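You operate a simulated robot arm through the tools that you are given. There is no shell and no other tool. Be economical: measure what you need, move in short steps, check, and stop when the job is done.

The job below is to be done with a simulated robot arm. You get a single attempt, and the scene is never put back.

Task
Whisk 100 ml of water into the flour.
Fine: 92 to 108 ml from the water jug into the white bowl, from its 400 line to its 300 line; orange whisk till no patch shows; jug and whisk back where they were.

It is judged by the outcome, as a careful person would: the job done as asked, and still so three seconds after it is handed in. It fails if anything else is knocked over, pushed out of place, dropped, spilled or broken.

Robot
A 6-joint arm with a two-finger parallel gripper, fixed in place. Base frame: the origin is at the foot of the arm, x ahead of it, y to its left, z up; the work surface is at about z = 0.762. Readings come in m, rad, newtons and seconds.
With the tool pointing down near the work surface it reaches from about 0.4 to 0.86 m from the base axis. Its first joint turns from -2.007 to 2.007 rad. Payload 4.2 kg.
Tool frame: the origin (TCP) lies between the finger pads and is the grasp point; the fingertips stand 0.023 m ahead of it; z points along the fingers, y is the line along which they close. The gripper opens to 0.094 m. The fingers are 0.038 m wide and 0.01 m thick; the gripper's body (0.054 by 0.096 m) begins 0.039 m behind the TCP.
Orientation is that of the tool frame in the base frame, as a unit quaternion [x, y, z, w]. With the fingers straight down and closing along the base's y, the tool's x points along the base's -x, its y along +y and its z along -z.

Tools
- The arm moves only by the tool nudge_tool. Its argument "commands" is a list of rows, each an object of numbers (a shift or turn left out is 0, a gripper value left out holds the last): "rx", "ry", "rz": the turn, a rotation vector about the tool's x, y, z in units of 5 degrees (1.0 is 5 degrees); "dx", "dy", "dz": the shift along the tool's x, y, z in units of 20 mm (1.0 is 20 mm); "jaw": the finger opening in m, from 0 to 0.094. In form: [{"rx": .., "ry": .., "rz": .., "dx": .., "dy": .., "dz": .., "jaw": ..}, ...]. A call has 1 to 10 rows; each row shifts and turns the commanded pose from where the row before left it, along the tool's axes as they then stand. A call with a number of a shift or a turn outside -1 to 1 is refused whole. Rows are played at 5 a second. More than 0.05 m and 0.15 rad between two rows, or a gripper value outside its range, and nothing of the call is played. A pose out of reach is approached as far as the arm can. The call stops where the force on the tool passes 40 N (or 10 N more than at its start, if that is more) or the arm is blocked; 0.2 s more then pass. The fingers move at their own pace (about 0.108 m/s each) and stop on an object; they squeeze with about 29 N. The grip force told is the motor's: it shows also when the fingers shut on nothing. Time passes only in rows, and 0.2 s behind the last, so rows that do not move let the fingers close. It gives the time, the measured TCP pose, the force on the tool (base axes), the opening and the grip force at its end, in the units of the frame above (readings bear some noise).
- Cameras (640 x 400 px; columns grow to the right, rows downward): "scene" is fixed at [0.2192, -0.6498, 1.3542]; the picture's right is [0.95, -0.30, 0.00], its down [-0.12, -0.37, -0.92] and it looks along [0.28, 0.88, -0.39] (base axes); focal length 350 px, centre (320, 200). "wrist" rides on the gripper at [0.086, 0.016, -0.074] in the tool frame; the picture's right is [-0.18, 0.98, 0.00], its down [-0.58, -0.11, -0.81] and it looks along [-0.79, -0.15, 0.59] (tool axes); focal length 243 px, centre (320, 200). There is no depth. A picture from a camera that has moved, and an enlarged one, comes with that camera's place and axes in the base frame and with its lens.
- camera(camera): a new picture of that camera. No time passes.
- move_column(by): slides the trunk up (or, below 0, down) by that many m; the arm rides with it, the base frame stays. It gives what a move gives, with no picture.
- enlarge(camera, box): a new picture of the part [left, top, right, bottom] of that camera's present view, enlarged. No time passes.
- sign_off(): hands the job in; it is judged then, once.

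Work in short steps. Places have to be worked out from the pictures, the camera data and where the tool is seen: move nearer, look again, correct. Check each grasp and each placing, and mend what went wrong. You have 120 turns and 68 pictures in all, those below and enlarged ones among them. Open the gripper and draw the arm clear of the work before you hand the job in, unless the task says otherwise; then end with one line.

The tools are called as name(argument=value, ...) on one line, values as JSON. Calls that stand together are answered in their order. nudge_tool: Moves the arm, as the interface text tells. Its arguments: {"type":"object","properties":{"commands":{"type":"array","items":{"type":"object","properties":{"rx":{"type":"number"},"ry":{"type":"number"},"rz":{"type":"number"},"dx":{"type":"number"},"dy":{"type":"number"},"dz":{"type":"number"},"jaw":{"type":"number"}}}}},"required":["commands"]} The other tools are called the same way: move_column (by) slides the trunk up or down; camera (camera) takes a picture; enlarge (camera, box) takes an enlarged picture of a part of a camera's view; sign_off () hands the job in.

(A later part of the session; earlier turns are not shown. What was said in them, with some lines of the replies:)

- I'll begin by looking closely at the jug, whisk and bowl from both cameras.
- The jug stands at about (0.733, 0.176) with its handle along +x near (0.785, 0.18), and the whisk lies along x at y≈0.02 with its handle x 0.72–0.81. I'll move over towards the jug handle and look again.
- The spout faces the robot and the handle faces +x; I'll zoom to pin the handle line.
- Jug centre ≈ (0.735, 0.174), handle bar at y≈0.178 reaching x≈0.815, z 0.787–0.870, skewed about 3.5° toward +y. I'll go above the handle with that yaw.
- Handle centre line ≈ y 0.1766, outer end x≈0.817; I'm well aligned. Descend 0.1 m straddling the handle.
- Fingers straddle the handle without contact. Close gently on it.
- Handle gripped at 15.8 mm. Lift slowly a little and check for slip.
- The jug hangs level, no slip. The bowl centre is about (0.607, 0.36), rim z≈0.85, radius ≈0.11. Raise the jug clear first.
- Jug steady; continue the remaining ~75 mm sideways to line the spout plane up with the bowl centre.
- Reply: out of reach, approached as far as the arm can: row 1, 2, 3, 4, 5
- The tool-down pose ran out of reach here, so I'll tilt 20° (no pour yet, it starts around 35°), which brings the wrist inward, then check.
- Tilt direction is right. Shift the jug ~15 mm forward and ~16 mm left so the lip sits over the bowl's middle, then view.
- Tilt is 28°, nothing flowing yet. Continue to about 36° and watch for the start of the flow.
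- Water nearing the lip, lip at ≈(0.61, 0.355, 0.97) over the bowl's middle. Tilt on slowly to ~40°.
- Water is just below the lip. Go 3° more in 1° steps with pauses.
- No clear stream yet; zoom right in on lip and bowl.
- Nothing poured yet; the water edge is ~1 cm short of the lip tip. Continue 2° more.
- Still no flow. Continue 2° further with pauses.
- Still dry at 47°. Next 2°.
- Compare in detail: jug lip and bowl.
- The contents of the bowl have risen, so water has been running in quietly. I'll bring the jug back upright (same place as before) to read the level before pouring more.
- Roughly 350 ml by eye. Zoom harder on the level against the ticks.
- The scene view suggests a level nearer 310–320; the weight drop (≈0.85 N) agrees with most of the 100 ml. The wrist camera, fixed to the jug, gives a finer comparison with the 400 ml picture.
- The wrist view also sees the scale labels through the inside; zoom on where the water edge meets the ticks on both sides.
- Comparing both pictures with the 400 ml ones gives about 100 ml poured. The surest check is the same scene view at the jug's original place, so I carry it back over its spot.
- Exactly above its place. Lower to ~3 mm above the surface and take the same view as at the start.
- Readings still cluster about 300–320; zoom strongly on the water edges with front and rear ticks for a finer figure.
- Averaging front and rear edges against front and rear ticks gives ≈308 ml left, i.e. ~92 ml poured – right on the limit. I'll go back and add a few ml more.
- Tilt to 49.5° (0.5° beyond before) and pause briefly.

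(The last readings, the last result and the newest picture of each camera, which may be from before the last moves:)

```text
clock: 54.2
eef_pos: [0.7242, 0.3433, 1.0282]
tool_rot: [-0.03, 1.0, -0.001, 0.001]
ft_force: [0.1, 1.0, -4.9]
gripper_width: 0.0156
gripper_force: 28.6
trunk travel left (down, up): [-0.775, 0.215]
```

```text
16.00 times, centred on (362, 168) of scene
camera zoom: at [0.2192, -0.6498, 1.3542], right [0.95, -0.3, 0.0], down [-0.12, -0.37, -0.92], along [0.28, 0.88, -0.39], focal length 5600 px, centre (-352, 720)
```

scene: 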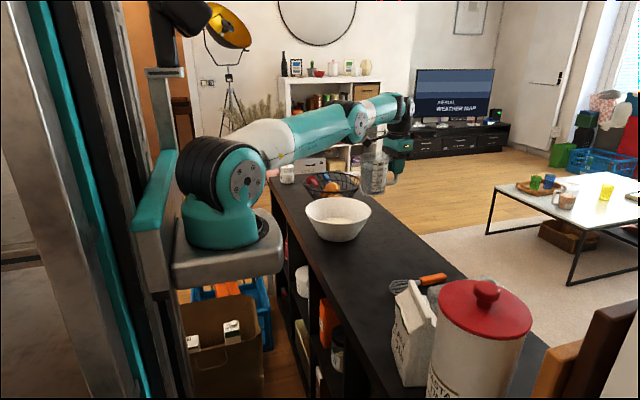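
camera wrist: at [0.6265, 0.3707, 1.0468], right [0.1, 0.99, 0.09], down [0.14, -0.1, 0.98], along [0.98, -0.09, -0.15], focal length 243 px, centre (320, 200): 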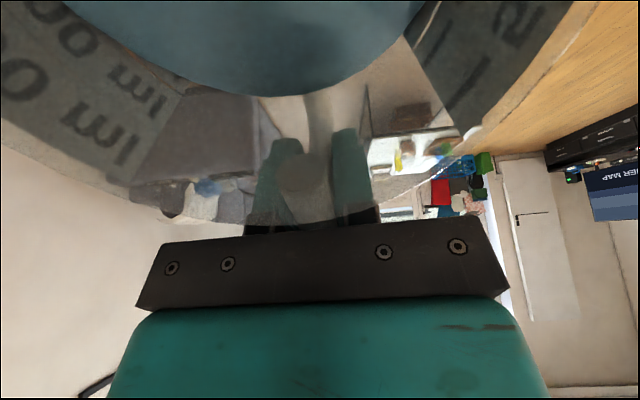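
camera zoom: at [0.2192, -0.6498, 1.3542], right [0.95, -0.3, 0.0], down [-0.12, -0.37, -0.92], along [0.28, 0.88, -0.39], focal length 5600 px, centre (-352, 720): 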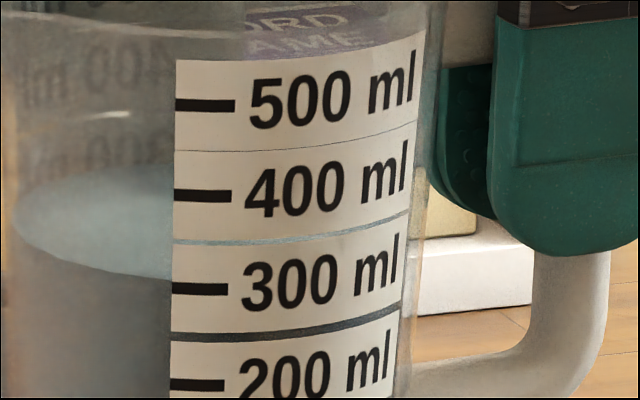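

Level dropped by ~7 ml more: now ≈301 ml, so ~99 ml poured. Carry the jug back to its place.

nudge_tool(commands=[{"dx": -0.2, "dy": -0.5}, {"dx": -0.35, "dy": -0.88}, {"dx": -0.4, "dy": -0.98}, {"dx": -0.4, "dy": -0.98}, {"dx": -0.4, "dy": -0.98}, {"dx": -0.4, "dy": -0.98}, {"dx": -0.4, "dy": -0.98}, {"dx": -0.4, "dy": -0.98}, {"dx": -0.35, "dy": -0.84}, {"dx": -0.2, "dy": -0.4}])

nudge_tool(commands=[{}, {"dz": 0.4}, {"dz": 0.8}, {"dz": 0.9}, {"dz": 1}, {"dz": 1}, {"dz": 1}, {"dz": 1}, {"dz": 0.9}, {"dz": 0.7}])

nudge_tool(commands=[{"dz": 0.3}, {"dz": 0.3}, {"dz": 0.2}, {}, {}])

enlarge(camera="scene", box=[392, 236, 404, 248])

```text
clock: 56.4
eef_pos: [0.8029, 0.1776, 1.0282]
tool_rot: [-0.03, 1.0, 0.0, 0.001]
ft_force: [-0.6, -0.1, -4.5]
gripper_width: 0.0157
gripper_force: 29.1
trunk travel left (down, up): [-0.775, 0.215]
```

```text
clock: 58.6
eef_pos: [0.8035, 0.1767, 0.8745]
tool_rot: [-0.031, 1.0, -0.001, 0.001]
ft_force: [-0.7, 0.7, -4.0]
gripper_width: 0.0157
gripper_force: 29.2
trunk travel left (down, up): [-0.775, 0.215]
```

```text
clock: 59.8
eef_pos: [0.8033, 0.1764, 0.8584]
tool_rot: [-0.03, 1.0, 0.0, 0.001]
ft_force: [0.1, 0.3, -4.0]
gripper_width: 0.0159
gripper_force: 29.1
trunk travel left (down, up): [-0.775, 0.215]
```

```text
16.00 times, centred on (398, 242) of scene
camera zoom: at [0.2192, -0.6498, 1.3542], right [0.95, -0.3, 0.0], down [-0.12, -0.37, -0.92], along [0.28, 0.88, -0.39], focal length 5600 px, centre (-928, -472)
```

zoom: 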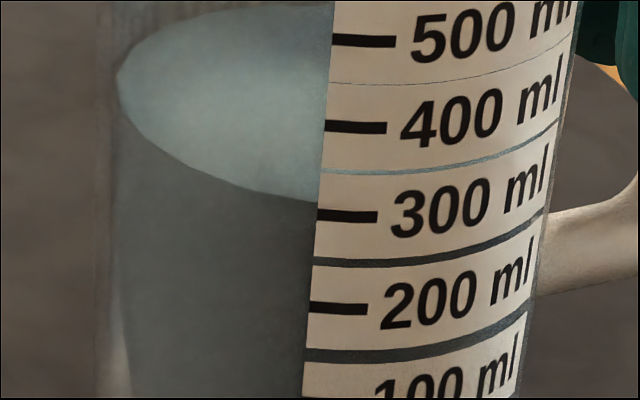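

Reads ≈300–301 ml. Set it down.

nudge_tool(commands=[{"dz": 0.2, "dx": -0.04}, {"dz": 0.15}, {"dz": 0.12}, {}, {}])

enlarge(camera="scene", box=[365, 205, 445, 270])

```text
clock: 61.0
eef_pos: [0.8054, 0.1782, 0.8503]
tool_rot: [-0.029, 1.0, 0.001, 0.003]
ft_force: [5.4, -0.2, 15.3]
gripper_width: 0.0156
gripper_force: 28.8
trunk travel left (down, up): [-0.775, 0.215]
```

```text
6.15 times, centred on (405, 238) of scene
camera zoom: at [0.2192, -0.6498, 1.3542], right [0.95, -0.3, 0.0], down [-0.12, -0.37, -0.92], along [0.28, 0.88, -0.39], focal length 2154 px, centre (-203, -31)
```

zoom: 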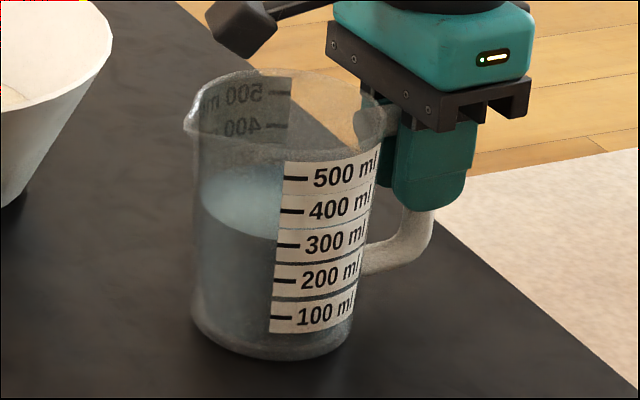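

Seated with 15 N; jug is ~2 mm toward +x. Relieve the force and nudge it 2 mm back, then release.

nudge_tool(commands=[{"dz": -0.06}, {"dx": 0.08}, {}, {}])

enlarge(camera="scene", box=[365, 205, 445, 270])

```text
clock: 62.0
eef_pos: [0.8031, 0.1774, 0.85]
tool_rot: [-0.031, 1.0, 0.0, 0.0]
ft_force: [6.3, 0.1, 8.7]
gripper_width: 0.0159
gripper_force: 29.1
trunk travel left (down, up): [-0.775, 0.215]
```

```text
6.15 times, centred on (405, 238) of scene
camera zoom: at [0.2192, -0.6498, 1.3542], right [0.95, -0.3, 0.0], down [-0.12, -0.37, -0.92], along [0.28, 0.88, -0.39], focal length 2154 px, centre (-203, -31)
```

zoom: 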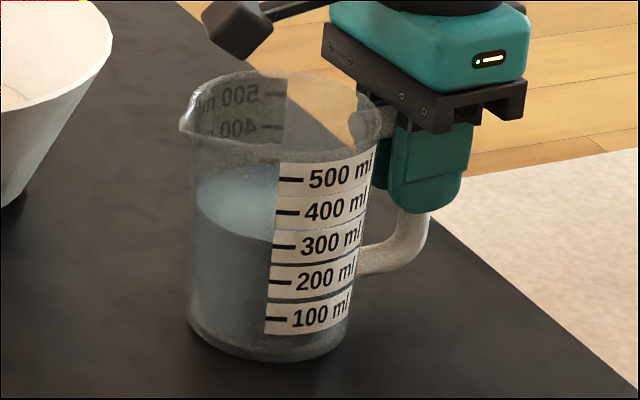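

Jug matches its original outline. Release and back off upward.

nudge_tool(commands=[{"dz": -0.04}, {"jaw": 0.025}, {"jaw": 0.045}, {"jaw": 0.06}, {}, {"dz": -0.5}, {"dz": -1}, {"dz": -1}, {"dz": -1}, {"dz": -1}])

enlarge(camera="scene", box=[300, 180, 460, 310])

```text
clock: 64.2
eef_pos: [0.8028, 0.177, 0.9416]
tool_rot: [-0.03, 1.0, 0.0, 0.0]
ft_force: [-0.2, -1.1, 0.5]
gripper_width: 0.0602
gripper_force: 0.2
trunk travel left (down, up): [-0.775, 0.215]
```

```text
3.08 times, centred on (380, 245) of scene
camera zoom: at [0.2192, -0.6498, 1.3542], right [0.95, -0.3, 0.0], down [-0.12, -0.37, -0.92], along [0.28, 0.88, -0.39], focal length 1077 px, centre (135, 62)
```

zoom: 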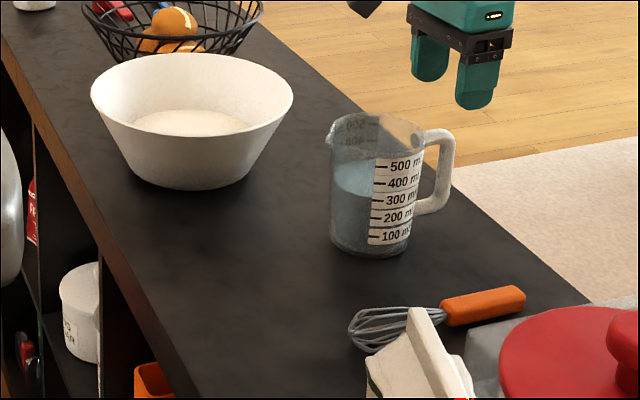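

Jug is in place, released. Now move over the whisk handle (≈(0.765, 0.028)) and look down with the wrist camera.

nudge_tool(commands=[{"dx": 0.29, "dy": -0.91, "dz": -0.4}, {"dx": 0.29, "dy": -0.91, "dz": -0.4}, {"dx": 0.29, "dy": -0.91, "dz": -0.4}, {"dx": 0.29, "dy": -0.91, "dz": -0.4}, {"dx": 0.29, "dy": -0.91}, {"dx": 0.29, "dy": -0.91}, {"dx": 0.29, "dy": -0.91}, {"dx": 0.29, "dy": -0.91}, {}])

camera(camera="wrist")

```text
clock: 66.2
eef_pos: [0.7658, 0.0297, 0.9734]
tool_rot: [-0.031, 1.0, 0.001, 0.001]
ft_force: [-0.1, -0.4, 0.4]
gripper_width: 0.06
gripper_force: 0.1
trunk travel left (down, up): [-0.775, 0.215]
```

```text
23 pictures are left
camera wrist: at [0.6793, 0.0401, 1.0496], right [0.12, 0.99, 0.0], down [0.59, -0.07, 0.81], along [0.8, -0.1, -0.59], focal length 243 px, centre (320, 200)
```

wrist: 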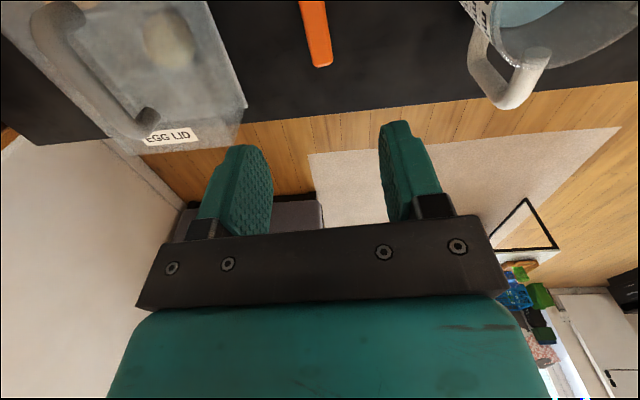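

Whisk handle runs x 0.723–0.807 at y≈0.0245, about 2° yaw. I'll grip toward its end at x≈0.785; descend most of the way.

nudge_tool(commands=[{"dx": -0.47, "dy": -0.14, "rz": 0.2}, {"dx": -0.48, "dy": -0.14}, {"dz": 1}, {"dz": 1}, {"dz": 1}, {"dz": 1}, {"dz": 1}, {"dz": 0.8}, {"dz": 0.6}, {}])

camera(camera="wrist")

enlarge(camera="scene", box=[380, 220, 480, 310])

```text
clock: 68.4
eef_pos: [0.7852, 0.025, 0.8439]
tool_rot: [-0.022, 1.0, 0.0, 0.001]
ft_force: [-0.2, -0.2, -0.5]
gripper_width: 0.06
gripper_force: 0.1
trunk travel left (down, up): [-0.775, 0.215]
```

```text
22 pictures are left
camera wrist: at [0.6992, 0.0373, 0.9209], right [0.14, 0.99, 0.0], down [0.58, -0.08, 0.81], along [0.8, -0.11, -0.59], focal length 243 px, centre (320, 200)
```

wrist: 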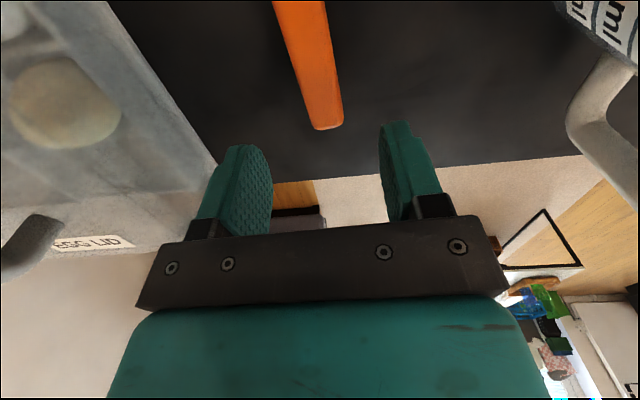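

```text
4.44 times, centred on (430, 265) of scene
camera zoom: at [0.2192, -0.6498, 1.3542], right [0.95, -0.3, 0.0], down [-0.12, -0.37, -0.92], along [0.28, 0.88, -0.39], focal length 1556 px, centre (-169, -89)
```

zoom: 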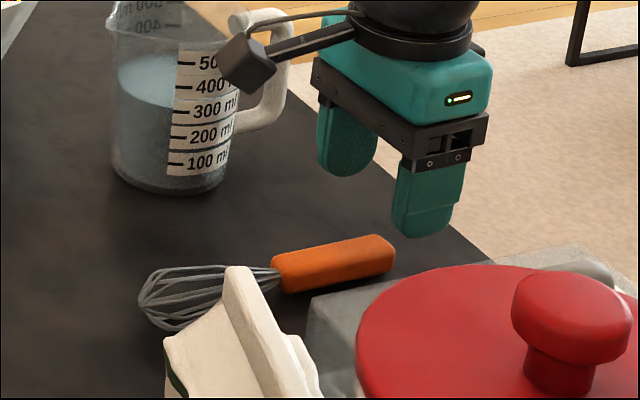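

Yaw ~3.7°, centre y≈0.0265 at the grip. Small correction and descend to z≈0.788.

nudge_tool(commands=[{"rz": -0.25, "dy": 0.07, "jaw": 0.05}, {"dz": 0.8}, {"dz": 0.8}, {"dz": 0.6}, {"dz": 0.4}, {"dz": 0.2}, {}])

enlarge(camera="scene", box=[380, 220, 480, 310])

```text
clock: 70.1
eef_pos: [0.7847, 0.0281, 0.7924]
tool_rot: [-0.032, 0.999, 0.0, 0.001]
ft_force: [-15.1, -2.5, 24.0]
gripper_width: 0.0501
gripper_force: 0.1
trunk travel left (down, up): [-0.775, 0.215]
stopped in row 7: the force on the tool passed its limit (the readings are from after the stop); the commanded pose is now the measured one
```

```text
4.44 times, centred on (430, 265) of scene
camera zoom: at [0.2192, -0.6498, 1.3542], right [0.95, -0.3, 0.0], down [-0.12, -0.37, -0.92], along [0.28, 0.88, -0.39], focal length 1556 px, centre (-169, -89)
```

zoom: 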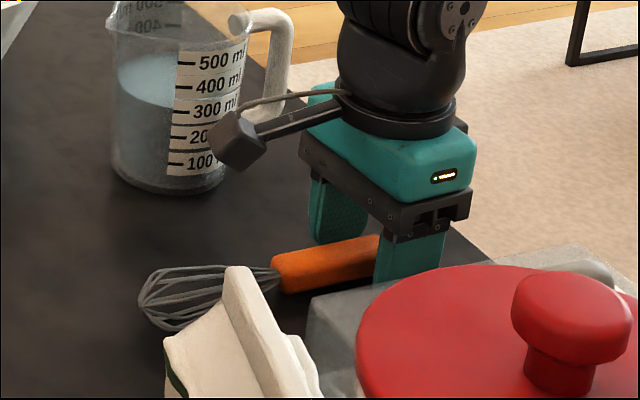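

Unexpected contact (24 N up, −15 N in x) at z 0.792. Look with the wrist camera before doing anything.

camera(camera="wrist")

```text
19 pictures are left
camera wrist: at [0.6986, 0.037, 0.8687], right [0.12, 0.99, 0.0], down [0.59, -0.07, 0.81], along [0.8, -0.1, -0.59], focal length 243 px, centre (320, 200)
```

wrist: 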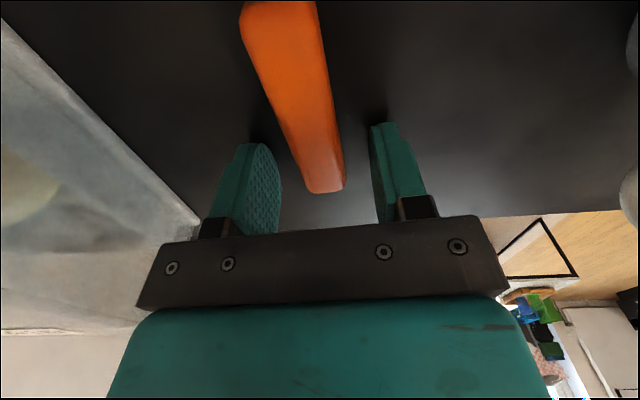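

Fingers bracket the handle and there's no visible clash other than low fingertips. I'll raise 3 mm to relieve the force; pads still overlap the handle by ~1 cm.

nudge_tool(commands=[{"dz": -0.1}, {"dz": -0.05}, {}, {}])

enlarge(camera="wrist", box=[130, 110, 450, 310])

```text
clock: 71.1
eef_pos: [0.7853, 0.0268, 0.7935]
tool_rot: [-0.033, 0.999, 0.0, 0.002]
ft_force: [0.0, -0.7, 0.0]
gripper_width: 0.0501
gripper_force: 0.1
trunk travel left (down, up): [-0.775, 0.215]
```

```text
2.00 times, centred on (290, 210) of wrist
camera zoom: at [0.6997, 0.0375, 0.8694], right [0.12, 0.99, 0.0], down [0.58, -0.07, 0.81], along [0.8, -0.1, -0.59], focal length 485 px, centre (380, 180)
```

zoom: 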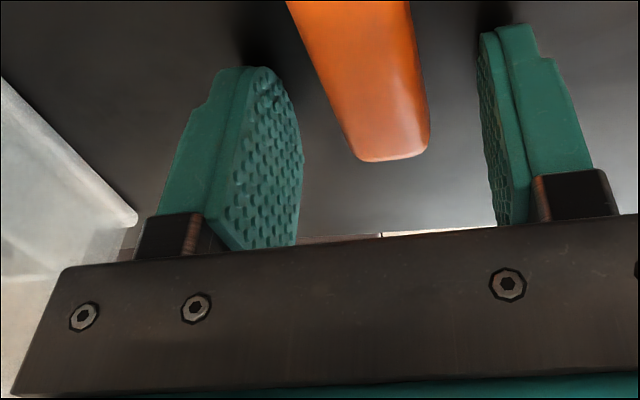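

No force now. Close on the handle.

nudge_tool(commands=[{"jaw": 0.035}, {"jaw": 0.025}, {"jaw": 0.018}, {"jaw": 0.01}, {"jaw": 0.0}, {}, {}])

nudge_tool(commands=[{"dz": -0.3}, {"dz": -0.6}, {"dz": -0.8}, {"dz": -0.8}, {"dz": -0.8}, {"dz": -0.5}, {}])

enlarge(camera="scene", box=[360, 180, 480, 310])

```text
clock: 72.7
eef_pos: [0.7875, 0.0271, 0.7942]
tool_rot: [-0.032, 0.999, 0.001, 0.002]
ft_force: [0.2, -1.3, 1.4]
gripper_width: 0.0214
gripper_force: 28.8
trunk travel left (down, up): [-0.775, 0.215]
```

```text
clock: 74.3
eef_pos: [0.7858, 0.0266, 0.871]
tool_rot: [-0.032, 0.999, 0.0, 0.002]
ft_force: [0.9, -0.3, -1.6]
gripper_width: 0.0215
gripper_force: 29.0
trunk travel left (down, up): [-0.775, 0.215]
```

```text
3.08 times, centred on (420, 245) of scene
camera zoom: at [0.2192, -0.6498, 1.3542], right [0.95, -0.3, 0.0], down [-0.12, -0.37, -0.92], along [0.28, 0.88, -0.39], focal length 1077 px, centre (12, 62)
```

zoom: 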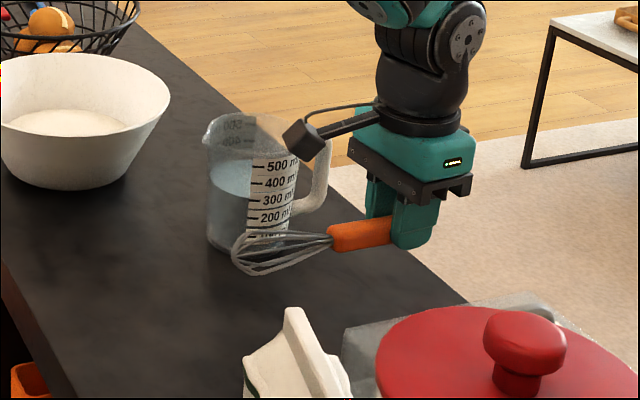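

Whisk held firmly and level. Raise 0.2 m, then tilt 60° so the wires point down.

nudge_tool(commands=[{"dz": -0.6}, {"dz": -1}, {"dz": -1}, {"dz": -1}, {"dz": -1}, {"dz": -1}, {"dz": -1}, {"dz": -1}, {"dz": -1}, {"dz": -0.9}])

nudge_tool(commands=[{"ry": -1}, {"ry": -1}, {"ry": -1}, {"ry": -1}, {"ry": -1}, {"ry": -1}, {"ry": -1}, {"ry": -1}, {"ry": -1}, {"ry": -1}])

nudge_tool(commands=[{"ry": -1}, {"ry": -1}, {}])

camera(camera="scene")

```text
clock: 76.5
eef_pos: [0.787, 0.0263, 1.0603]
tool_rot: [-0.033, 0.999, 0.0, 0.001]
ft_force: [0.0, 0.5, -0.2]
gripper_width: 0.0213
gripper_force: 29.1
trunk travel left (down, up): [-0.775, 0.215]
```

```text
clock: 78.7
eef_pos: [0.7841, 0.0264, 1.0607]
tool_rot: [-0.03, 0.905, 0.015, 0.424]
ft_force: [-0.6, 0.6, -0.2]
gripper_width: 0.0212
gripper_force: 28.8
trunk travel left (down, up): [-0.775, 0.215]
```

```text
clock: 79.5
eef_pos: [0.7851, 0.0257, 1.0594]
tool_rot: [-0.029, 0.864, 0.017, 0.502]
ft_force: [0.4, 0.6, -0.1]
gripper_width: 0.0214
gripper_force: 28.9
trunk travel left (down, up): [-0.775, 0.215]
```

```text
16 pictures are left
```

scene: 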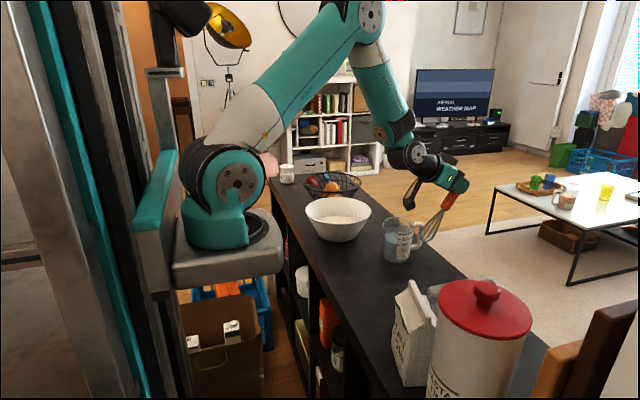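

Whisk points down at 60°, tip ≈(0.706, 0.021, 0.92), above jug height. Move over the bowl centre.

nudge_tool(commands=[{"dx": 0.109, "dy": 0.5, "dz": -0.189}, {"dx": 0.109, "dy": 0.94, "dz": -0.189}, {"dx": 0.109, "dy": 0.98, "dz": -0.189}, {"dx": 0.109, "dy": 0.98, "dz": -0.189}, {"dx": 0.109, "dy": 0.98, "dz": -0.189}, {"dx": 0.109, "dy": 0.98, "dz": -0.189}, {"dx": 0.109, "dy": 0.98, "dz": -0.189}, {"dx": 0.109, "dy": 0.98, "dz": -0.189}, {"dx": 0.109, "dy": 0.98, "dz": -0.189}, {"dx": 0.109, "dy": 0.98, "dz": -0.189}])

nudge_tool(commands=[{"dx": 0.109, "dy": 0.98, "dz": -0.189}, {"dx": 0.109, "dy": 0.98, "dz": -0.189}, {"dx": 0.109, "dy": 0.98, "dz": -0.189}, {"dx": 0.109, "dy": 0.98, "dz": -0.189}, {"dx": 0.109, "dy": 0.98, "dz": -0.189}, {"dx": 0.109, "dy": 0.98, "dz": -0.189}, {"dx": 0.109, "dy": 0.98, "dz": -0.189}, {"dx": 0.109, "dy": 0.8, "dz": -0.189}, {}])

enlarge(camera="scene", box=[280, 120, 440, 250])

camera(camera="wrist")

```text
clock: 81.7
eef_pos: [0.7295, 0.2087, 1.0607]
tool_rot: [-0.028, 0.865, 0.016, 0.501]
ft_force: [0.1, -0.4, -0.4]
gripper_width: 0.0214
gripper_force: 29.2
trunk travel left (down, up): [-0.775, 0.215]
```

```text
clock: 83.7
eef_pos: [0.6848, 0.3601, 1.0611]
tool_rot: [-0.028, 0.865, 0.017, 0.501]
ft_force: [0.4, 0.2, 0.4]
gripper_width: 0.0213
gripper_force: 29.5
trunk travel left (down, up): [-0.775, 0.215]
```

```text
3.08 times, centred on (360, 185) of scene
camera zoom: at [0.2192, -0.6498, 1.3542], right [0.95, -0.3, 0.0], down [-0.12, -0.37, -0.92], along [0.28, 0.88, -0.39], focal length 1077 px, centre (197, 246)
```

zoom: 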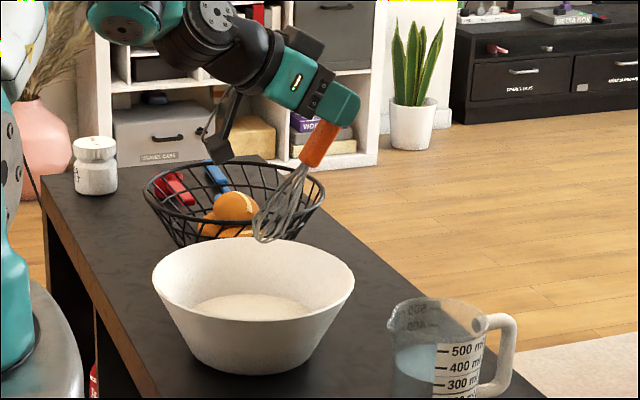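

```text
14 pictures are left
camera wrist: at [0.5773, 0.3685, 1.023], right [0.03, 0.99, 0.16], down [-0.4, -0.14, 0.91], along [0.91, -0.09, 0.39], focal length 243 px, centre (320, 200)
```

wrist: 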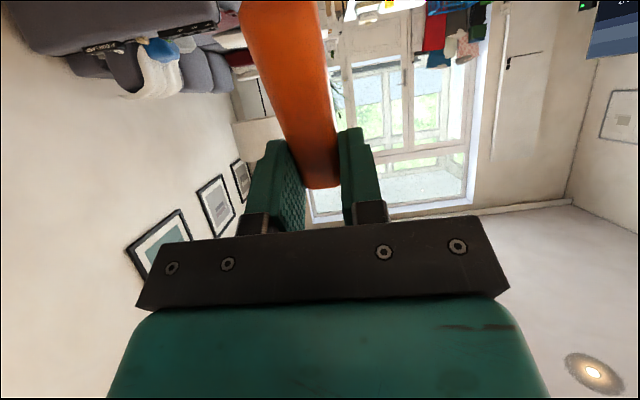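

Whisk tip ≈ (0.616, 0.355, 0.906), over the bowl. Lower it ~0.11 m into the mixture near the centre, watching the force.

nudge_tool(commands=[{"dx": 0.675, "dz": 0.331}, {"dx": 0.675, "dz": 0.331}, {"dx": 0.675, "dz": 0.331}, {"dx": 0.675, "dz": 0.331}, {"dx": 0.675, "dz": 0.331}, {"dx": 0.675, "dz": 0.331}, {"dx": 0.5, "dz": 0.25}, {"dx": 0.4, "dz": 0.22}, {}])

enlarge(camera="scene", box=[290, 150, 410, 250])

```text
clock: 85.7
eef_pos: [0.678, 0.3597, 0.9488]
tool_rot: [-0.029, 0.865, 0.017, 0.501]
ft_force: [-0.1, -0.5, -1.2]
gripper_width: 0.0214
gripper_force: 29.5
trunk travel left (down, up): [-0.775, 0.215]
```

```text
4.00 times, centred on (350, 200) of scene
camera zoom: at [0.2192, -0.6498, 1.3542], right [0.95, -0.3, 0.0], down [-0.12, -0.37, -0.92], along [0.28, 0.88, -0.39], focal length 1400 px, centre (200, 200)
```

zoom: 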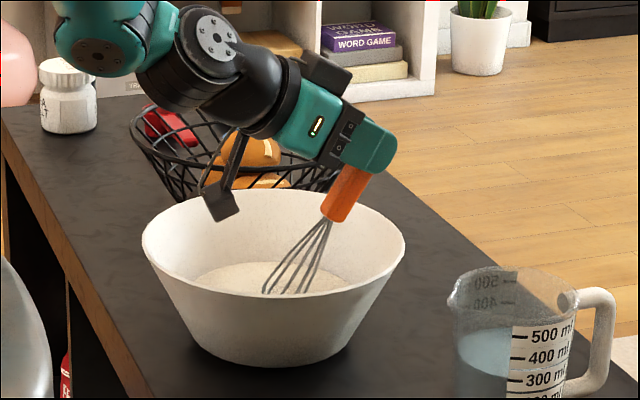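

The wires dip into the mixture near its centre. Lower 6 mm more, go out to 25 mm radius, and stir a first circle.

nudge_tool(commands=[{"dx": 0.13, "dz": 0.075}, {"dx": 0.13, "dz": 0.075}, {"dx": -0.31, "dz": 0.54}, {"dx": -0.31, "dz": 0.54}, {}])

nudge_tool(commands=[{"dx": 0.119, "dy": 0.735, "dz": -0.207}, {"dx": 0.3125, "dy": 0.454, "dz": -0.5425}, {"dx": 0.386, "dz": -0.67}, {"dx": 0.3125, "dy": -0.454, "dz": -0.5425}, {"dx": 0.119, "dy": -0.735, "dz": -0.207}, {"dx": -0.119, "dy": -0.735, "dz": 0.207}, {"dx": -0.3125, "dy": -0.454, "dz": 0.5425}, {"dx": -0.386, "dz": 0.67}, {"dx": -0.3125, "dy": 0.454, "dz": 0.5425}, {"dx": -0.119, "dy": 0.735, "dz": 0.207}])

enlarge(camera="scene", box=[300, 180, 380, 245])

```text
clock: 86.9
eef_pos: [0.7027, 0.3605, 0.944]
tool_rot: [-0.029, 0.865, 0.017, 0.501]
ft_force: [0.2, 0.6, -0.8]
gripper_width: 0.0214
gripper_force: 29.5
trunk travel left (down, up): [-0.775, 0.215]
```

```text
clock: 89.1
eef_pos: [0.7021, 0.3614, 0.9437]
tool_rot: [-0.029, 0.865, 0.017, 0.501]
ft_force: [-0.4, -0.7, -0.2]
gripper_width: 0.0212
gripper_force: 29.2
trunk travel left (down, up): [-0.775, 0.215]
```

```text
6.15 times, centred on (340, 212) of scene
camera zoom: at [0.2192, -0.6498, 1.3542], right [0.95, -0.3, 0.0], down [-0.12, -0.37, -0.92], along [0.28, 0.88, -0.39], focal length 2154 px, centre (197, 123)
```

zoom: 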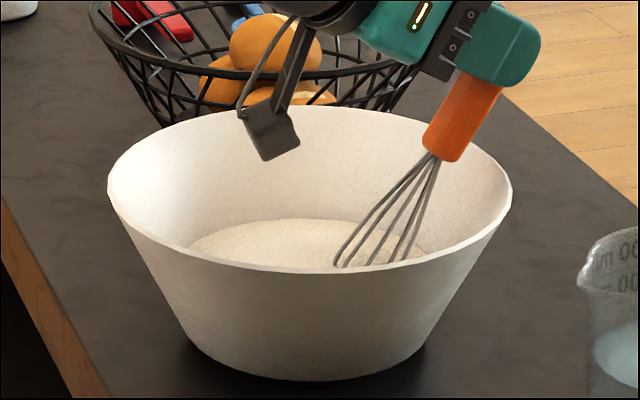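

Mixture surface ≈ z 0.803 with the tip ~1 cm below it. Go 6 mm deeper and stir several loops.

nudge_tool(commands=[{"dx": 0.13, "dz": 0.075}, {"dx": 0.13, "dz": 0.075}, {}])

nudge_tool(commands=[{"dx": 0.119, "dy": 0.735, "dz": -0.207}, {"dx": 0.3125, "dy": 0.454, "dz": -0.5425}, {"dx": 0.386, "dz": -0.67}, {"dx": 0.3125, "dy": -0.454, "dz": -0.5425}, {"dx": 0.119, "dy": -0.735, "dz": -0.207}, {"dx": -0.119, "dy": -0.735, "dz": 0.207}, {"dx": -0.3125, "dy": -0.454, "dz": 0.5425}, {"dx": -0.386, "dz": 0.67}, {"dx": -0.3125, "dy": 0.454, "dz": 0.5425}, {"dx": -0.119, "dy": 0.735, "dz": 0.207}])

nudge_tool(commands=[{"dx": 0.119, "dy": 0.735, "dz": -0.207}, {"dx": 0.3125, "dy": 0.454, "dz": -0.5425}, {"dx": 0.386, "dz": -0.67}, {"dx": 0.3125, "dy": -0.454, "dz": -0.5425}, {"dx": 0.119, "dy": -0.735, "dz": -0.207}, {"dx": -0.119, "dy": -0.735, "dz": 0.207}, {"dx": -0.3125, "dy": -0.454, "dz": 0.5425}, {"dx": -0.386, "dz": 0.67}, {"dx": -0.3125, "dy": 0.454, "dz": 0.5425}, {"dx": -0.119, "dy": 0.735, "dz": 0.207}])

nudge_tool(commands=[{"dx": 0.119, "dy": 0.735, "dz": -0.207}, {"dx": 0.3125, "dy": 0.454, "dz": -0.5425}, {"dx": 0.386, "dz": -0.67}, {"dx": 0.3125, "dy": -0.454, "dz": -0.5425}, {"dx": 0.119, "dy": -0.735, "dz": -0.207}, {"dx": -0.119, "dy": -0.735, "dz": 0.207}, {"dx": -0.3125, "dy": -0.454, "dz": 0.5425}, {"dx": -0.386, "dz": 0.67}, {"dx": -0.3125, "dy": 0.454, "dz": 0.5425}, {"dx": -0.119, "dy": 0.735, "dz": 0.207}])

enlarge(camera="scene", box=[300, 180, 380, 245])

```text
clock: 89.9
eef_pos: [0.7021, 0.3607, 0.9388]
tool_rot: [-0.027, 0.865, 0.017, 0.501]
ft_force: [0.9, 0.5, 11.2]
gripper_width: 0.0211
gripper_force: 29.1
trunk travel left (down, up): [-0.775, 0.215]
```

```text
clock: 92.1
eef_pos: [0.7029, 0.3596, 0.9368]
tool_rot: [-0.029, 0.865, 0.016, 0.5]
ft_force: [-0.4, 0.5, -1.0]
gripper_width: 0.0214
gripper_force: 29.3
trunk travel left (down, up): [-0.775, 0.215]
```

```text
clock: 94.3
eef_pos: [0.7035, 0.3602, 0.9375]
tool_rot: [-0.028, 0.865, 0.015, 0.502]
ft_force: [-0.2, -0.4, 0.4]
gripper_width: 0.0214
gripper_force: 28.9
trunk travel left (down, up): [-0.775, 0.215]
```

```text
clock: 96.5
eef_pos: [0.7029, 0.3607, 0.937]
tool_rot: [-0.028, 0.864, 0.016, 0.502]
ft_force: [-0.1, 0.7, -0.4]
gripper_width: 0.021
gripper_force: 29.0
trunk travel left (down, up): [-0.775, 0.215]
```

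```text
6.15 times, centred on (340, 212) of scene
camera zoom: at [0.2192, -0.6498, 1.3542], right [0.95, -0.3, 0.0], down [-0.12, -0.37, -0.92], along [0.28, 0.88, -0.39], focal length 2154 px, centre (197, 123)
```

zoom: 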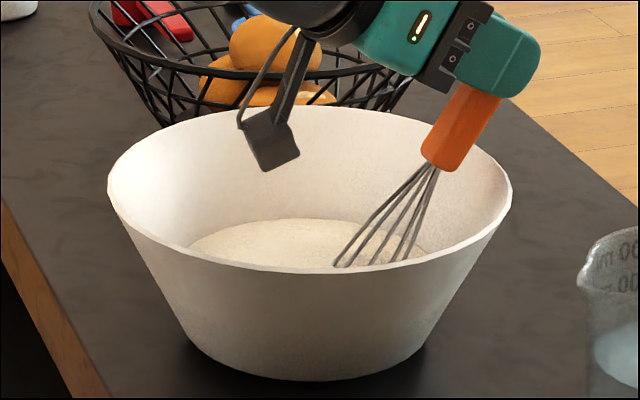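

First touch reached the bowl bottom lightly (11 N, gone now); the bowl hasn't moved. Raise 3 mm and do wider loops (34 mm).

nudge_tool(commands=[{"dx": -0.355, "dz": 0.315}, {"dx": 0.162, "dy": 0.995, "dz": -0.2815}, {"dx": 0.425, "dy": 0.617, "dz": -0.738}, {"dx": 0.525, "dz": -0.911}, {"dx": 0.425, "dy": -0.617, "dz": -0.738}, {"dx": 0.162, "dy": -0.995, "dz": -0.2815}])

nudge_tool(commands=[{"dx": -0.162, "dy": -0.995, "dz": 0.2815}, {"dx": -0.425, "dy": -0.617, "dz": 0.738}, {"dx": -0.525, "dz": 0.911}, {"dx": -0.425, "dy": 0.617, "dz": 0.738}, {"dx": -0.162, "dy": 0.995, "dz": 0.2815}, {"dx": 0.162, "dy": 0.995, "dz": -0.2815}, {"dx": 0.425, "dy": 0.617, "dz": -0.738}, {"dx": 0.525, "dz": -0.911}, {"dx": 0.425, "dy": -0.617, "dz": -0.738}, {"dx": 0.162, "dy": -0.995, "dz": -0.2815}])

nudge_tool(commands=[{"dx": -0.162, "dy": -0.995, "dz": 0.2815}, {"dx": -0.425, "dy": -0.617, "dz": 0.738}, {"dx": -0.525, "dz": 0.911}, {"dx": -0.425, "dy": 0.617, "dz": 0.738}, {"dx": -0.162, "dy": 0.995, "dz": 0.2815}, {"dx": 0.162, "dy": 0.995, "dz": -0.2815}, {"dx": 0.425, "dy": 0.617, "dz": -0.738}, {"dx": 0.525, "dz": -0.911}, {"dx": 0.425, "dy": -0.617, "dz": -0.738}, {"dx": 0.162, "dy": -0.995, "dz": -0.2815}])

enlarge(camera="scene", box=[300, 180, 380, 245])

```text
clock: 97.9
eef_pos: [0.6435, 0.3567, 0.942]
tool_rot: [-0.028, 0.865, 0.016, 0.501]
ft_force: [-0.1, 0.0, -0.2]
gripper_width: 0.0212
gripper_force: 29.0
trunk travel left (down, up): [-0.775, 0.215]
```

```text
clock: 100.1
eef_pos: [0.6431, 0.3572, 0.9394]
tool_rot: [-0.029, 0.865, 0.017, 0.501]
ft_force: [0.8, -0.9, -1.2]
gripper_width: 0.0213
gripper_force: 29.0
trunk travel left (down, up): [-0.775, 0.215]
```

```text
clock: 102.3
eef_pos: [0.6431, 0.3572, 0.9399]
tool_rot: [-0.028, 0.865, 0.016, 0.501]
ft_force: [-0.5, 0.1, -1.7]
gripper_width: 0.0214
gripper_force: 29.0
trunk travel left (down, up): [-0.775, 0.215]
```

```text
6.15 times, centred on (340, 212) of scene
camera zoom: at [0.2192, -0.6498, 1.3542], right [0.95, -0.3, 0.0], down [-0.12, -0.37, -0.92], along [0.28, 0.88, -0.39], focal length 2154 px, centre (197, 123)
```

zoom: 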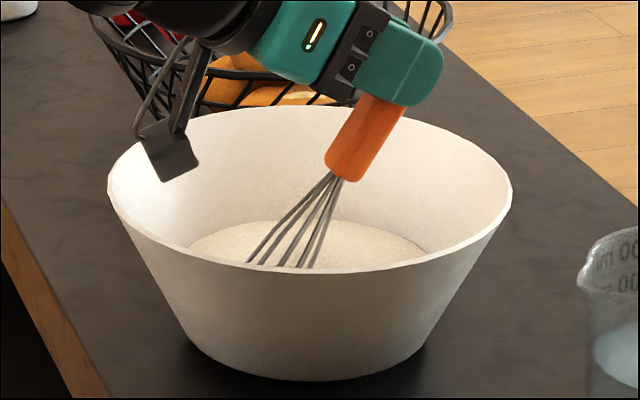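

The visible part looks even. Lift the whisk straight out and untilt so the wrist camera can inspect the surface from above.

nudge_tool(commands=[{"dx": -0.94, "dz": -0.54}, {"dx": -0.94, "dz": -0.54}, {"dx": -0.94, "dz": -0.54}, {"dx": -0.94, "dz": -0.54}, {"dx": -0.94, "dz": -0.54}, {"dx": -0.94, "dz": -0.54}, {"dx": -0.5, "dz": -0.29}, {}])

nudge_tool(commands=[{"ry": 1}, {"ry": 1}, {"ry": 1}, {"ry": 1}, {"ry": 1}, {"ry": 1}, {"ry": 1}, {"ry": 1}, {"ry": 1}, {"ry": 1}])

nudge_tool(commands=[{"ry": 1, "dx": 0.7}, {"ry": 1, "dx": 0.9}, {"dx": 1}, {"dx": 1}, {"dx": 1}, {"dx": 1}, {"dx": 1}, {}])

camera(camera="wrist")

```text
clock: 104.1
eef_pos: [0.6426, 0.3578, 1.0826]
tool_rot: [-0.028, 0.865, 0.016, 0.501]
ft_force: [-0.9, 0.5, -0.9]
gripper_width: 0.0212
gripper_force: 28.7
trunk travel left (down, up): [-0.775, 0.215]
```

```text
clock: 106.3
eef_pos: [0.6436, 0.3561, 1.0832]
tool_rot: [-0.032, 0.996, 0.003, 0.088]
ft_force: [0.0, 0.4, -1.2]
gripper_width: 0.0215
gripper_force: 29.2
trunk travel left (down, up): [-0.775, 0.215]
```

```text
clock: 108.1
eef_pos: [0.5124, 0.3483, 1.0779]
tool_rot: [-0.032, 0.999, 0.0, 0.001]
ft_force: [0.0, 0.2, -0.5]
gripper_width: 0.0216
gripper_force: 29.1
trunk travel left (down, up): [-0.775, 0.215]
```

```text
9 pictures are left
camera wrist: at [0.4255, 0.3582, 1.1539], right [0.12, 0.99, 0.0], down [0.58, -0.07, 0.81], along [0.8, -0.1, -0.59], focal length 243 px, centre (320, 200)
```

wrist: 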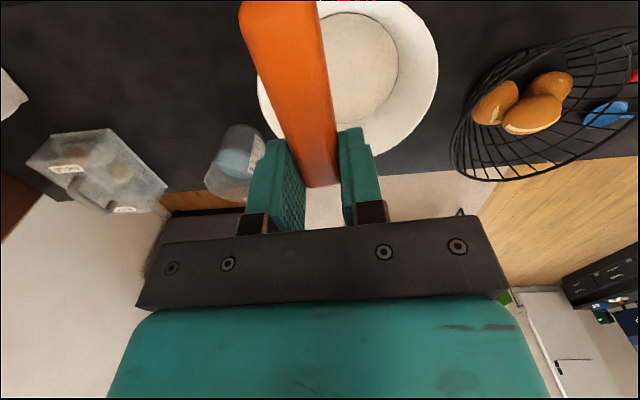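

Zoom on the mixture surface.

enlarge(camera="wrist", box=[240, 0, 450, 140])

```text
2.86 times, centred on (345, 70) of wrist
camera zoom: at [0.4255, 0.3582, 1.1539], right [0.12, 0.99, 0.0], down [0.58, -0.07, 0.81], along [0.8, -0.1, -0.59], focal length 693 px, centre (249, 571)
```

zoom: 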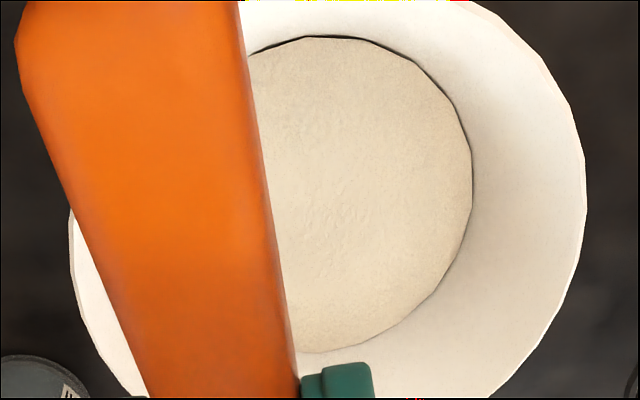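

Visible part is uniformly blended. Shift sideways to see the part hidden by the handle.

nudge_tool(commands=[{"dy": -0.9}, {"dy": -0.9}, {"dy": -0.9}, {"dy": -0.9}, {}])

enlarge(camera="wrist", box=[290, 0, 500, 140])

```text
clock: 109.3
eef_pos: [0.5177, 0.277, 1.077]
tool_rot: [-0.032, 0.999, 0.0, 0.001]
ft_force: [-0.7, -0.4, -0.9]
gripper_width: 0.0212
gripper_force: 29.8
trunk travel left (down, up): [-0.775, 0.215]
```

```text
2.86 times, centred on (395, 70) of wrist
camera zoom: at [0.4299, 0.2867, 1.1534], right [0.12, 0.99, 0.0], down [0.58, -0.07, 0.81], along [0.8, -0.1, -0.59], focal length 693 px, centre (106, 571)
```

zoom: 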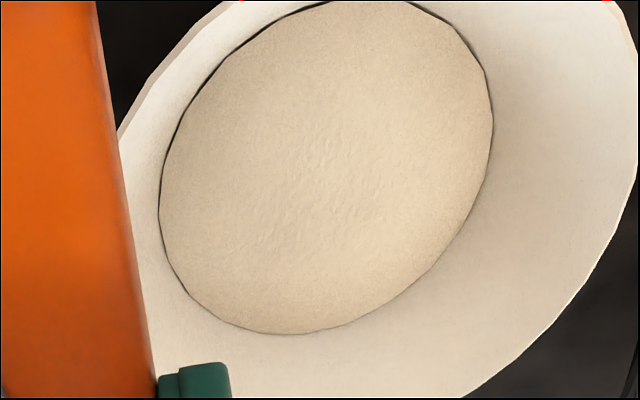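

The whole surface is smooth and even, no dry patch. Carry the whisk back over its place at height.

nudge_tool(commands=[{"dx": -0.9, "dy": -0.952}, {"dx": -0.9, "dy": -0.952}, {"dx": -0.9, "dy": -0.952}, {"dx": -0.9, "dy": -0.952}, {"dx": -0.9, "dy": -0.952}, {"dx": -0.9, "dy": -0.952}, {"dx": -0.9, "dy": -0.952}, {"dx": -0.9, "dy": -0.952}, {"dx": -0.9, "dy": -0.952}, {"dx": -0.9, "dy": -0.952}])

nudge_tool(commands=[{"dx": -0.9, "dy": -0.952}, {"dx": -0.9, "dy": -0.952}, {"dx": -0.9, "dy": -0.952}, {"dx": -0.9, "dy": -0.952}, {}, {}])

```text
clock: 111.5
eef_pos: [0.7087, 0.0976, 1.0793]
tool_rot: [-0.033, 0.999, 0.0, 0.002]
ft_force: [-0.2, -0.1, -0.8]
gripper_width: 0.021
gripper_force: 28.4
trunk travel left (down, up): [-0.775, 0.215]
```

```text
clock: 112.9
eef_pos: [0.7859, 0.0273, 1.0794]
tool_rot: [-0.032, 0.999, 0.0, 0.002]
ft_force: [0.7, -0.2, -0.4]
gripper_width: 0.0212
gripper_force: 29.6
trunk travel left (down, up): [-0.775, 0.215]
```

Right above its place. Descend to just above the surface.

nudge_tool(commands=[{"dz": 1}, {"dz": 1}, {"dz": 1}, {"dz": 1}, {"dz": 1}, {"dz": 1}, {"dz": 1}, {"dz": 1}, {"dz": 1}, {"dz": 1}])

nudge_tool(commands=[{"dz": 1}, {"dz": 0.8}, {"dz": 0.7}, {"dz": 0.6}, {"dz": 0.5}, {"dz": 0.25}, {}, {}])

enlarge(camera="scene", box=[380, 220, 480, 310])

```text
clock: 115.1
eef_pos: [0.7866, 0.0265, 0.8785]
tool_rot: [-0.032, 1.0, 0.0, 0.002]
ft_force: [-0.1, -0.4, -0.1]
gripper_width: 0.0213
gripper_force: 28.9
trunk travel left (down, up): [-0.775, 0.215]
```

```text
clock: 116.9
eef_pos: [0.7862, 0.0275, 0.8003]
tool_rot: [-0.033, 0.999, 0.0, 0.002]
ft_force: [-0.6, -0.2, -0.4]
gripper_width: 0.0214
gripper_force: 29.0
trunk travel left (down, up): [-0.775, 0.215]
```

```text
4.44 times, centred on (430, 265) of scene
camera zoom: at [0.2192, -0.6498, 1.3542], right [0.95, -0.3, 0.0], down [-0.12, -0.37, -0.92], along [0.28, 0.88, -0.39], focal length 1556 px, centre (-169, -89)
```

zoom: 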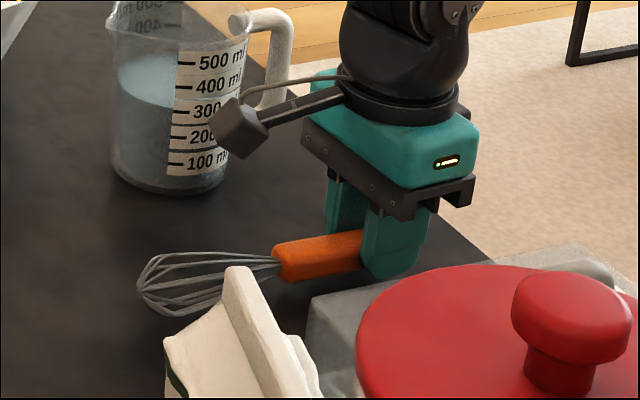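

Aligned with its original outline, a few mm up. Lower gently to contact.

nudge_tool(commands=[{"dz": 0.12}, {"dz": 0.1}, {"dz": 0.08}, {}, {}])

```text
clock: 118.1
eef_pos: [0.7863, 0.0273, 0.7958]
tool_rot: [-0.032, 0.999, 0.001, 0.002]
ft_force: [0.2, 0.0, 0.2]
gripper_width: 0.0212
gripper_force: 29.3
trunk travel left (down, up): [-0.775, 0.215]
```

No contact yet; another ~2 mm.

nudge_tool(commands=[{"dz": 0.06}, {"dz": 0.04}, {}, {}])

enlarge(camera="scene", box=[380, 220, 480, 310])

```text
clock: 119.1
eef_pos: [0.7868, 0.0274, 0.7946]
tool_rot: [-0.032, 0.999, 0.0, 0.003]
ft_force: [-2.1, -0.3, 17.6]
gripper_width: 0.0213
gripper_force: 29.0
trunk travel left (down, up): [-0.775, 0.215]
```

```text
4.44 times, centred on (430, 265) of scene
camera zoom: at [0.2192, -0.6498, 1.3542], right [0.95, -0.3, 0.0], down [-0.12, -0.37, -0.92], along [0.28, 0.88, -0.39], focal length 1556 px, centre (-169, -89)
```

zoom: 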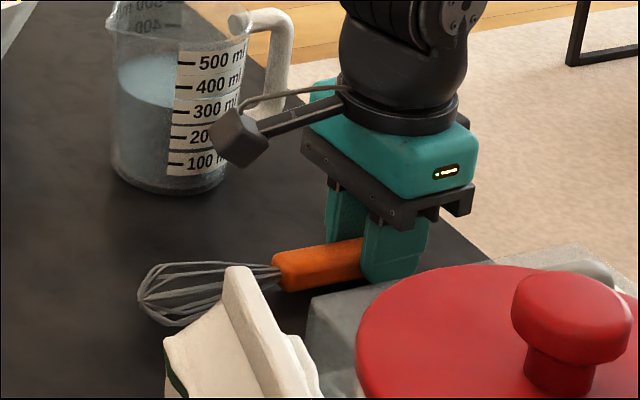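

Contact made, whisk resting in its spot. Ease off 1 mm, open, and rise straight up, then withdraw.

nudge_tool(commands=[{"dz": -0.06}, {"jaw": 0.03}, {"jaw": 0.045}, {"jaw": 0.05}, {}, {"dz": -0.5}, {"dz": -1}, {"dz": -1}, {"dz": -1}, {"dz": -1}])

nudge_tool(commands=[{"dz": -1}, {"dz": -1}, {"dz": -1}, {"dz": -1, "dx": 1}, {"dz": -1, "dx": 1}, {"dz": -1, "dx": 1}, {"dz": -1, "dx": 1}, {"dz": -1, "dx": 1}, {"dx": 1}, {"dx": 1}])

enlarge(camera="scene", box=[280, 160, 480, 310])

camera(camera="wrist")

```text
clock: 121.3
eef_pos: [0.7867, 0.0258, 0.8851]
tool_rot: [-0.033, 0.999, 0.0, 0.002]
ft_force: [0.7, 0.7, 0.3]
gripper_width: 0.0499
gripper_force: 0.0
trunk travel left (down, up): [-0.775, 0.215]
```

```text
clock: 123.5
eef_pos: [0.6466, 0.0176, 1.0445]
tool_rot: [-0.032, 0.999, 0.0, 0.001]
ft_force: [0.6, 0.7, 0.1]
gripper_width: 0.05
gripper_force: 0.1
trunk travel left (down, up): [-0.775, 0.215]
```

```text
2.67 times, centred on (380, 235) of scene
camera zoom: at [0.2192, -0.6498, 1.3542], right [0.95, -0.3, 0.0], down [-0.12, -0.37, -0.92], along [0.28, 0.88, -0.39], focal length 933 px, centre (160, 107)
```

zoom: 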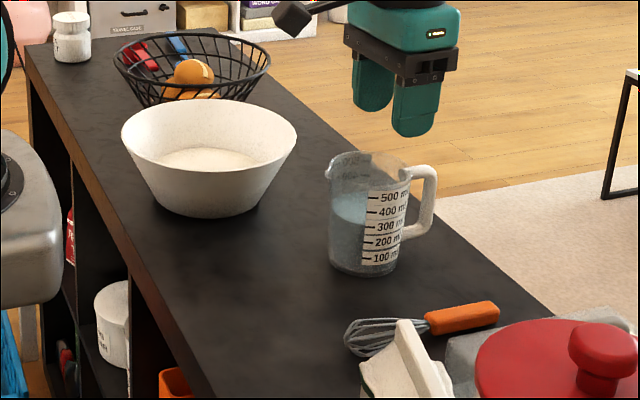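

```text
3 pictures are left
camera wrist: at [0.5592, 0.0281, 1.1197], right [0.12, 0.99, 0.0], down [0.58, -0.07, 0.81], along [0.8, -0.1, -0.59], focal length 243 px, centre (320, 200)
```

wrist: 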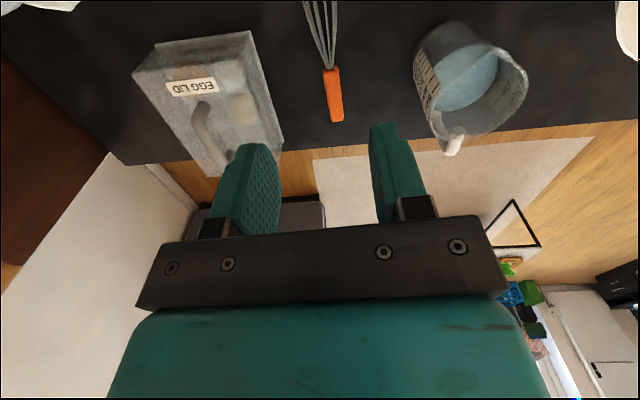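

Jug, whisk, bowl and everything else match their first outlines. Draw the arm farther back and up, then hand in.

nudge_tool(commands=[{"dx": 0.9, "dz": -0.8}, {"dx": 0.9, "dz": -0.8}, {"dx": 0.9, "dz": -0.8}, {"dx": 0.9, "dz": -0.8}, {"dx": 0.9, "dz": -0.8}, {"dx": 0.9, "dz": -0.8}, {"dx": 0.9, "dz": -0.8}, {}, {}])

sign_off()

```text
clock: 125.5
eef_pos: [0.5192, 0.0107, 1.155]
tool_rot: [-0.032, 0.999, 0.0, 0.002]
ft_force: [1.0, 0.0, 0.0]
gripper_width: 0.05
gripper_force: 0.0
trunk travel left (down, up): [-0.775, 0.215]
```

```text
The job is handed in.
```

I poured about 99 ml of water into the flour (read off the jug's scale, give or take a few ml), whisked it until no patch showed, put the jug and whisk back where they were, and handed the job in.
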